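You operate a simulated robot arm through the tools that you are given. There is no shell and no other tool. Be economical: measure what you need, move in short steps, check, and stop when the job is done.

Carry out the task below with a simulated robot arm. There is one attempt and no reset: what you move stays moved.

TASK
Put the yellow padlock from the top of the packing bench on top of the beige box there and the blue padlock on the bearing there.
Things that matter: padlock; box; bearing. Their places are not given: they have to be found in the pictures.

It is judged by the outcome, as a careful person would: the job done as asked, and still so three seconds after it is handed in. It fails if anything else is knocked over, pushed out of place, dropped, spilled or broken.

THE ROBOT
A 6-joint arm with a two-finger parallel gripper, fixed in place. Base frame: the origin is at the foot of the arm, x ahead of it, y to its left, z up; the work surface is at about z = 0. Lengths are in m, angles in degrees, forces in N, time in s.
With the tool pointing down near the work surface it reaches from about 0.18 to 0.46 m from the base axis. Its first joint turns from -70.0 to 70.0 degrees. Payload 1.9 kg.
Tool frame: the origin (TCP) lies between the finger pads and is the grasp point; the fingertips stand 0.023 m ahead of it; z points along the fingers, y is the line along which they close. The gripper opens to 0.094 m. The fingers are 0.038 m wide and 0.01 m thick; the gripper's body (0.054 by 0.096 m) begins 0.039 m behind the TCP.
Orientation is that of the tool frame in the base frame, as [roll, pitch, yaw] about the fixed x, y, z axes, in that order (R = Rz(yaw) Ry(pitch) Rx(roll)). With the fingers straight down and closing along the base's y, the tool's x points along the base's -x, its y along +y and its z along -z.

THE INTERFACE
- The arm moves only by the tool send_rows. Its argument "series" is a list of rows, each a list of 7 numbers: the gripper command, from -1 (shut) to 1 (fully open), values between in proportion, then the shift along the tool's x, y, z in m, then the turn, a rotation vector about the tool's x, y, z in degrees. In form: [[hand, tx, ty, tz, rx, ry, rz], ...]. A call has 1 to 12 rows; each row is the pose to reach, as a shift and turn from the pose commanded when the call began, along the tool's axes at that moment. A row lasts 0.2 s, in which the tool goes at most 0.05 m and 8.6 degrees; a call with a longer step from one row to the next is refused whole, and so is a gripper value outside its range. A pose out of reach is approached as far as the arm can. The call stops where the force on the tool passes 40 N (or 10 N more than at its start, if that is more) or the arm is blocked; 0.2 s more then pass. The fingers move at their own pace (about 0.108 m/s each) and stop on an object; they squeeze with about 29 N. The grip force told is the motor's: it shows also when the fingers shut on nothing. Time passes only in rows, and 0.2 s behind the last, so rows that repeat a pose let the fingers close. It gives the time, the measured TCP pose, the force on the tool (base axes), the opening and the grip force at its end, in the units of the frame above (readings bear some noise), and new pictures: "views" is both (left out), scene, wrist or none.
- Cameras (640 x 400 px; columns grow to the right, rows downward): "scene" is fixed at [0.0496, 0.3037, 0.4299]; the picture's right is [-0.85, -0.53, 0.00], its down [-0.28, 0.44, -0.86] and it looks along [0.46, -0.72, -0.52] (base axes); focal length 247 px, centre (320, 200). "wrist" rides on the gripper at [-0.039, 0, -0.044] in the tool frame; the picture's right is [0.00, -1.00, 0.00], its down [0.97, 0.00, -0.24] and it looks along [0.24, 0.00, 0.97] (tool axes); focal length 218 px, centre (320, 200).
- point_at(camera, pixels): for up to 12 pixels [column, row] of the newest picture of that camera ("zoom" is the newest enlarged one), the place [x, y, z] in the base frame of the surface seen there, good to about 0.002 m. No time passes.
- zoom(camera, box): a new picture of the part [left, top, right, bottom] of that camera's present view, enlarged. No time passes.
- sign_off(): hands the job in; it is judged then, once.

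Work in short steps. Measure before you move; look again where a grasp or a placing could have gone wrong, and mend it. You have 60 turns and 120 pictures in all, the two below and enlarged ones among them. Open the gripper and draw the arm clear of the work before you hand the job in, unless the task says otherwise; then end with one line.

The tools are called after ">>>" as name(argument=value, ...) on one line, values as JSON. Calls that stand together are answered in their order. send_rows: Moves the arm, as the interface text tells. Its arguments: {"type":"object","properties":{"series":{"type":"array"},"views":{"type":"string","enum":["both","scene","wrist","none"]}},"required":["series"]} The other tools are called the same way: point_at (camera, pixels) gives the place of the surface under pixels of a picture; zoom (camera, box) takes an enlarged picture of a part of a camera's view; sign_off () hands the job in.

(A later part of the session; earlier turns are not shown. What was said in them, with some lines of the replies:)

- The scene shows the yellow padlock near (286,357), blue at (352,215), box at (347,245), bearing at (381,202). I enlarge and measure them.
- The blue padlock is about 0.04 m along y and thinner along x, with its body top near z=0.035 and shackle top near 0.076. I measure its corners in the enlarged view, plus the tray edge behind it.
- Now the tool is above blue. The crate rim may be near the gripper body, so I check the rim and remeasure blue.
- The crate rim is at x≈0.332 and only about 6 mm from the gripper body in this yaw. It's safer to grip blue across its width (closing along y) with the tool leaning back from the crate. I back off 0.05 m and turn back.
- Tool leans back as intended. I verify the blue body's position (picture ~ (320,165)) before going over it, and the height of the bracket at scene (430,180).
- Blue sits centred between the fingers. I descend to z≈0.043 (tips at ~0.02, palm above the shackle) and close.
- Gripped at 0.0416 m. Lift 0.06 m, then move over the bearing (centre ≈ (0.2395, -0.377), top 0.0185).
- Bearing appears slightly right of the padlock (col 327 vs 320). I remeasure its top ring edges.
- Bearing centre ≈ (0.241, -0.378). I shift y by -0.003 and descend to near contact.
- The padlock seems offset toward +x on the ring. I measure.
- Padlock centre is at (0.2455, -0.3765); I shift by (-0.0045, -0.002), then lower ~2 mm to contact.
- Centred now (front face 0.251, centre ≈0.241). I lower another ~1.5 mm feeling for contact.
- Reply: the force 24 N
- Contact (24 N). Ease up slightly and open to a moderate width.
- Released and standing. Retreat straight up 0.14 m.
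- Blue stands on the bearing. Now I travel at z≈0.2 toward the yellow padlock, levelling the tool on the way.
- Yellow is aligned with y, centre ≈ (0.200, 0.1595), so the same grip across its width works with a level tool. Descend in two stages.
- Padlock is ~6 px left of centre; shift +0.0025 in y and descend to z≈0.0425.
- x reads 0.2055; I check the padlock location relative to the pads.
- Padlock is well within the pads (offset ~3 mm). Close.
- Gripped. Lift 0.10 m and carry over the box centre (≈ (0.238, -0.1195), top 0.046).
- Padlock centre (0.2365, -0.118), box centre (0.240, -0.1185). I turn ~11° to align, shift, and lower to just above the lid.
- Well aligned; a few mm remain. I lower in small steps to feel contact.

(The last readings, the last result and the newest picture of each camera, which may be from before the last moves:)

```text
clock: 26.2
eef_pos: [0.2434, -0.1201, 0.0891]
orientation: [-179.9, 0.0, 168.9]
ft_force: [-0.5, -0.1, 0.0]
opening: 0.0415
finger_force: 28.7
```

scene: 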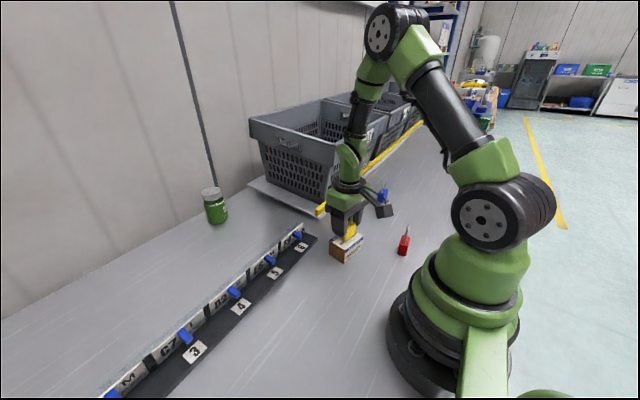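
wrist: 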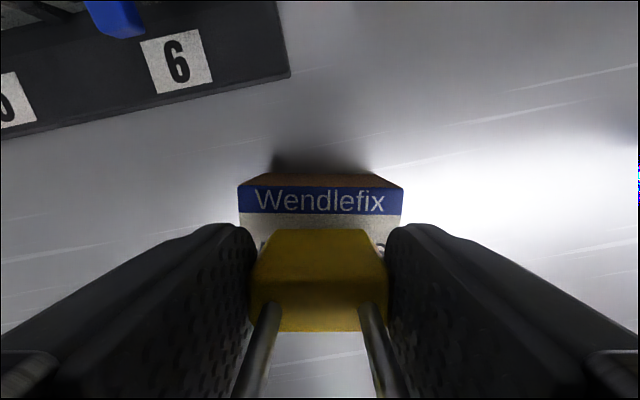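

>>> send_rows(series=[[-1, 0, 0, 0.0005, 0, 0, 0], [-1, 0, 0, 0.001, 0, 0, 0], [-1, 0, 0, 0.001, 0, 0, 0]], views="wrist")

>>> zoom(camera="scene", box=[324, 215, 372, 253])

>>> point_at(camera="wrist", pixels=[[320, 290], [320, 320], [290, 300]])

```text
clock: 27.0
eef_pos: [0.2452, -0.1188, 0.0868]
orientation: [-179.9, 0.2, 168.9]
ft_force: [-4.3, -2.8, 25.5]
opening: 0.0413
finger_force: 29.0
```

wrist: 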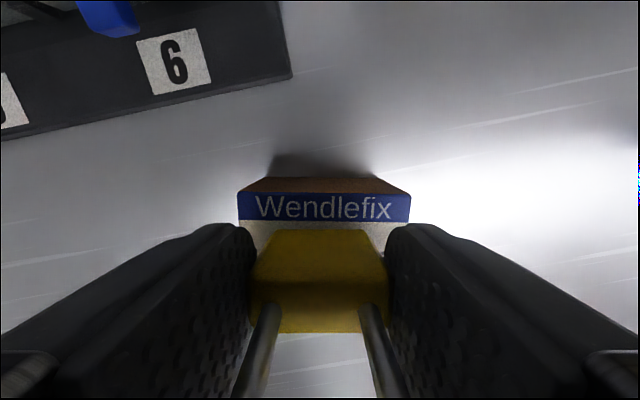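

```text
10.53 times, centred on (348, 234) of scene
```

zoom: 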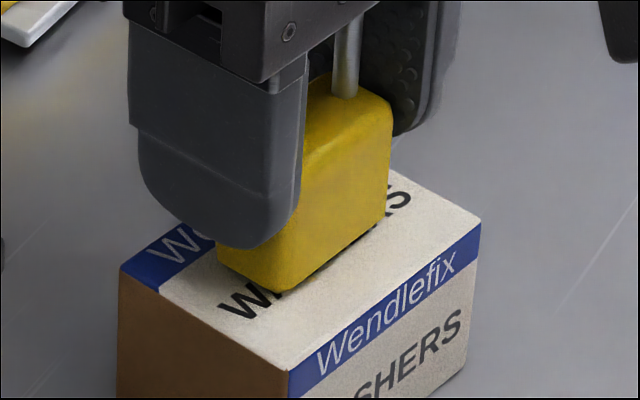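

```text
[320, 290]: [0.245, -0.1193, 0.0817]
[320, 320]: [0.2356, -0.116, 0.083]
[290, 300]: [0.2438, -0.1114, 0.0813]
```

Contact (25 N), padlock flat on the lid. Ease off 1 mm, then open.

>>> send_rows(series=[[-1, 0, 0, -0.0008, 0, 0, 0], [-0.05, 0, 0, -0.0008, 0, 0, 0], [0.3, 0, 0, -0.0008, 0, 0, 0], [0.3, 0, 0, -0.0008, 0, 0, 0]])

```text
clock: 28.0
eef_pos: [0.2447, -0.1187, 0.0877]
orientation: [-179.8, 0.0, 168.9]
ft_force: [0.6, 0.1, 0.2]
opening: 0.0612
finger_force: 0.0
```

scene: 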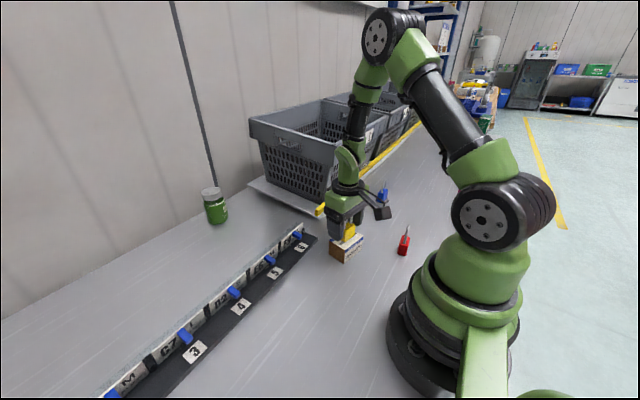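
wrist: 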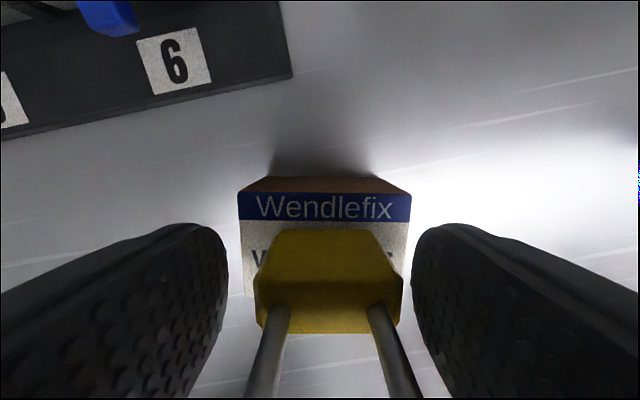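

Released cleanly. Retreat straight up, then away toward the base.

>>> send_rows(series=[[0.3, 0, 0, -0.02, 0, 0, 0], [0.3, 0, 0, -0.05, 0, 0, 0], [0.3, 0, 0, -0.09, 0, 0, 0], [0.3, 0, 0, -0.13, 0, 0, 0], [0.3, 0, 0, -0.16, 0, 0, 0], [0.3, 0, 0.04, -0.18, 0, 0, 0], [0.3, 0, 0.08, -0.18, 0, 0, 0], [0.3, 0, 0.12, -0.18, 0, 0, 0], [0.3, 0, 0.12, -0.18, 0, 0, 0]])

>>> zoom(camera="scene", box=[310, 180, 430, 270])

```text
clock: 30.0
eef_pos: [0.267, -0.0015, 0.2679]
orientation: [-179.9, 0.0, 168.9]
ft_force: [-0.3, 0.1, -0.1]
opening: 0.0613
finger_force: 0.1
```

scene: 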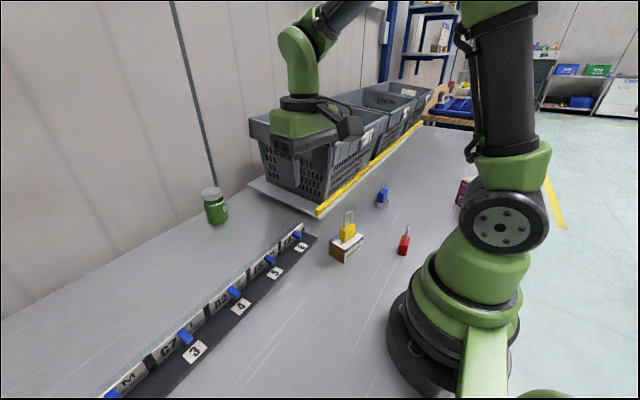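
wrist: 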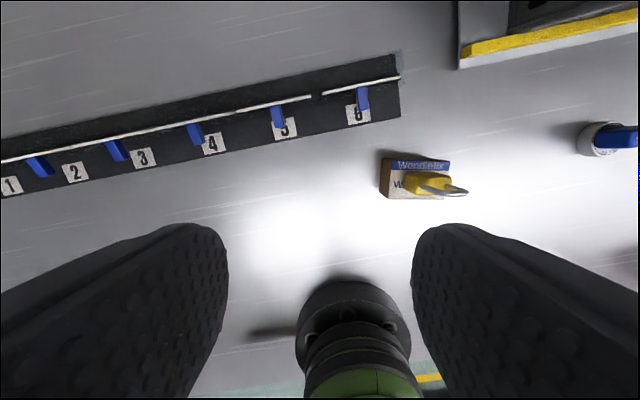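

```text
4.44 times, centred on (370, 225) of scene
```

zoom: 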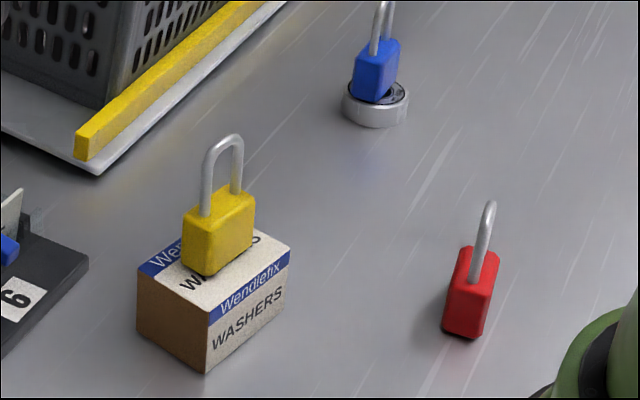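

Both padlocks stand where asked and nothing else has moved. I open the gripper fully and hand in.

>>> send_rows(series=[[1, 0, 0, 0, 0, 0, 0], [1, 0, 0, 0, 0, 0, 0]], views="none")

>>> sign_off()

```text
clock: 30.6
eef_pos: [0.266, -0.0023, 0.267]
orientation: [-179.9, 0.1, 168.9]
ft_force: [0.2, -0.6, 0.0]
opening: 0.0942
finger_force: 0.0
```

```text
The job is handed in.
```

The yellow padlock is standing on the beige box and the blue padlock on the bearing; nothing else was moved, and the job is handed in.
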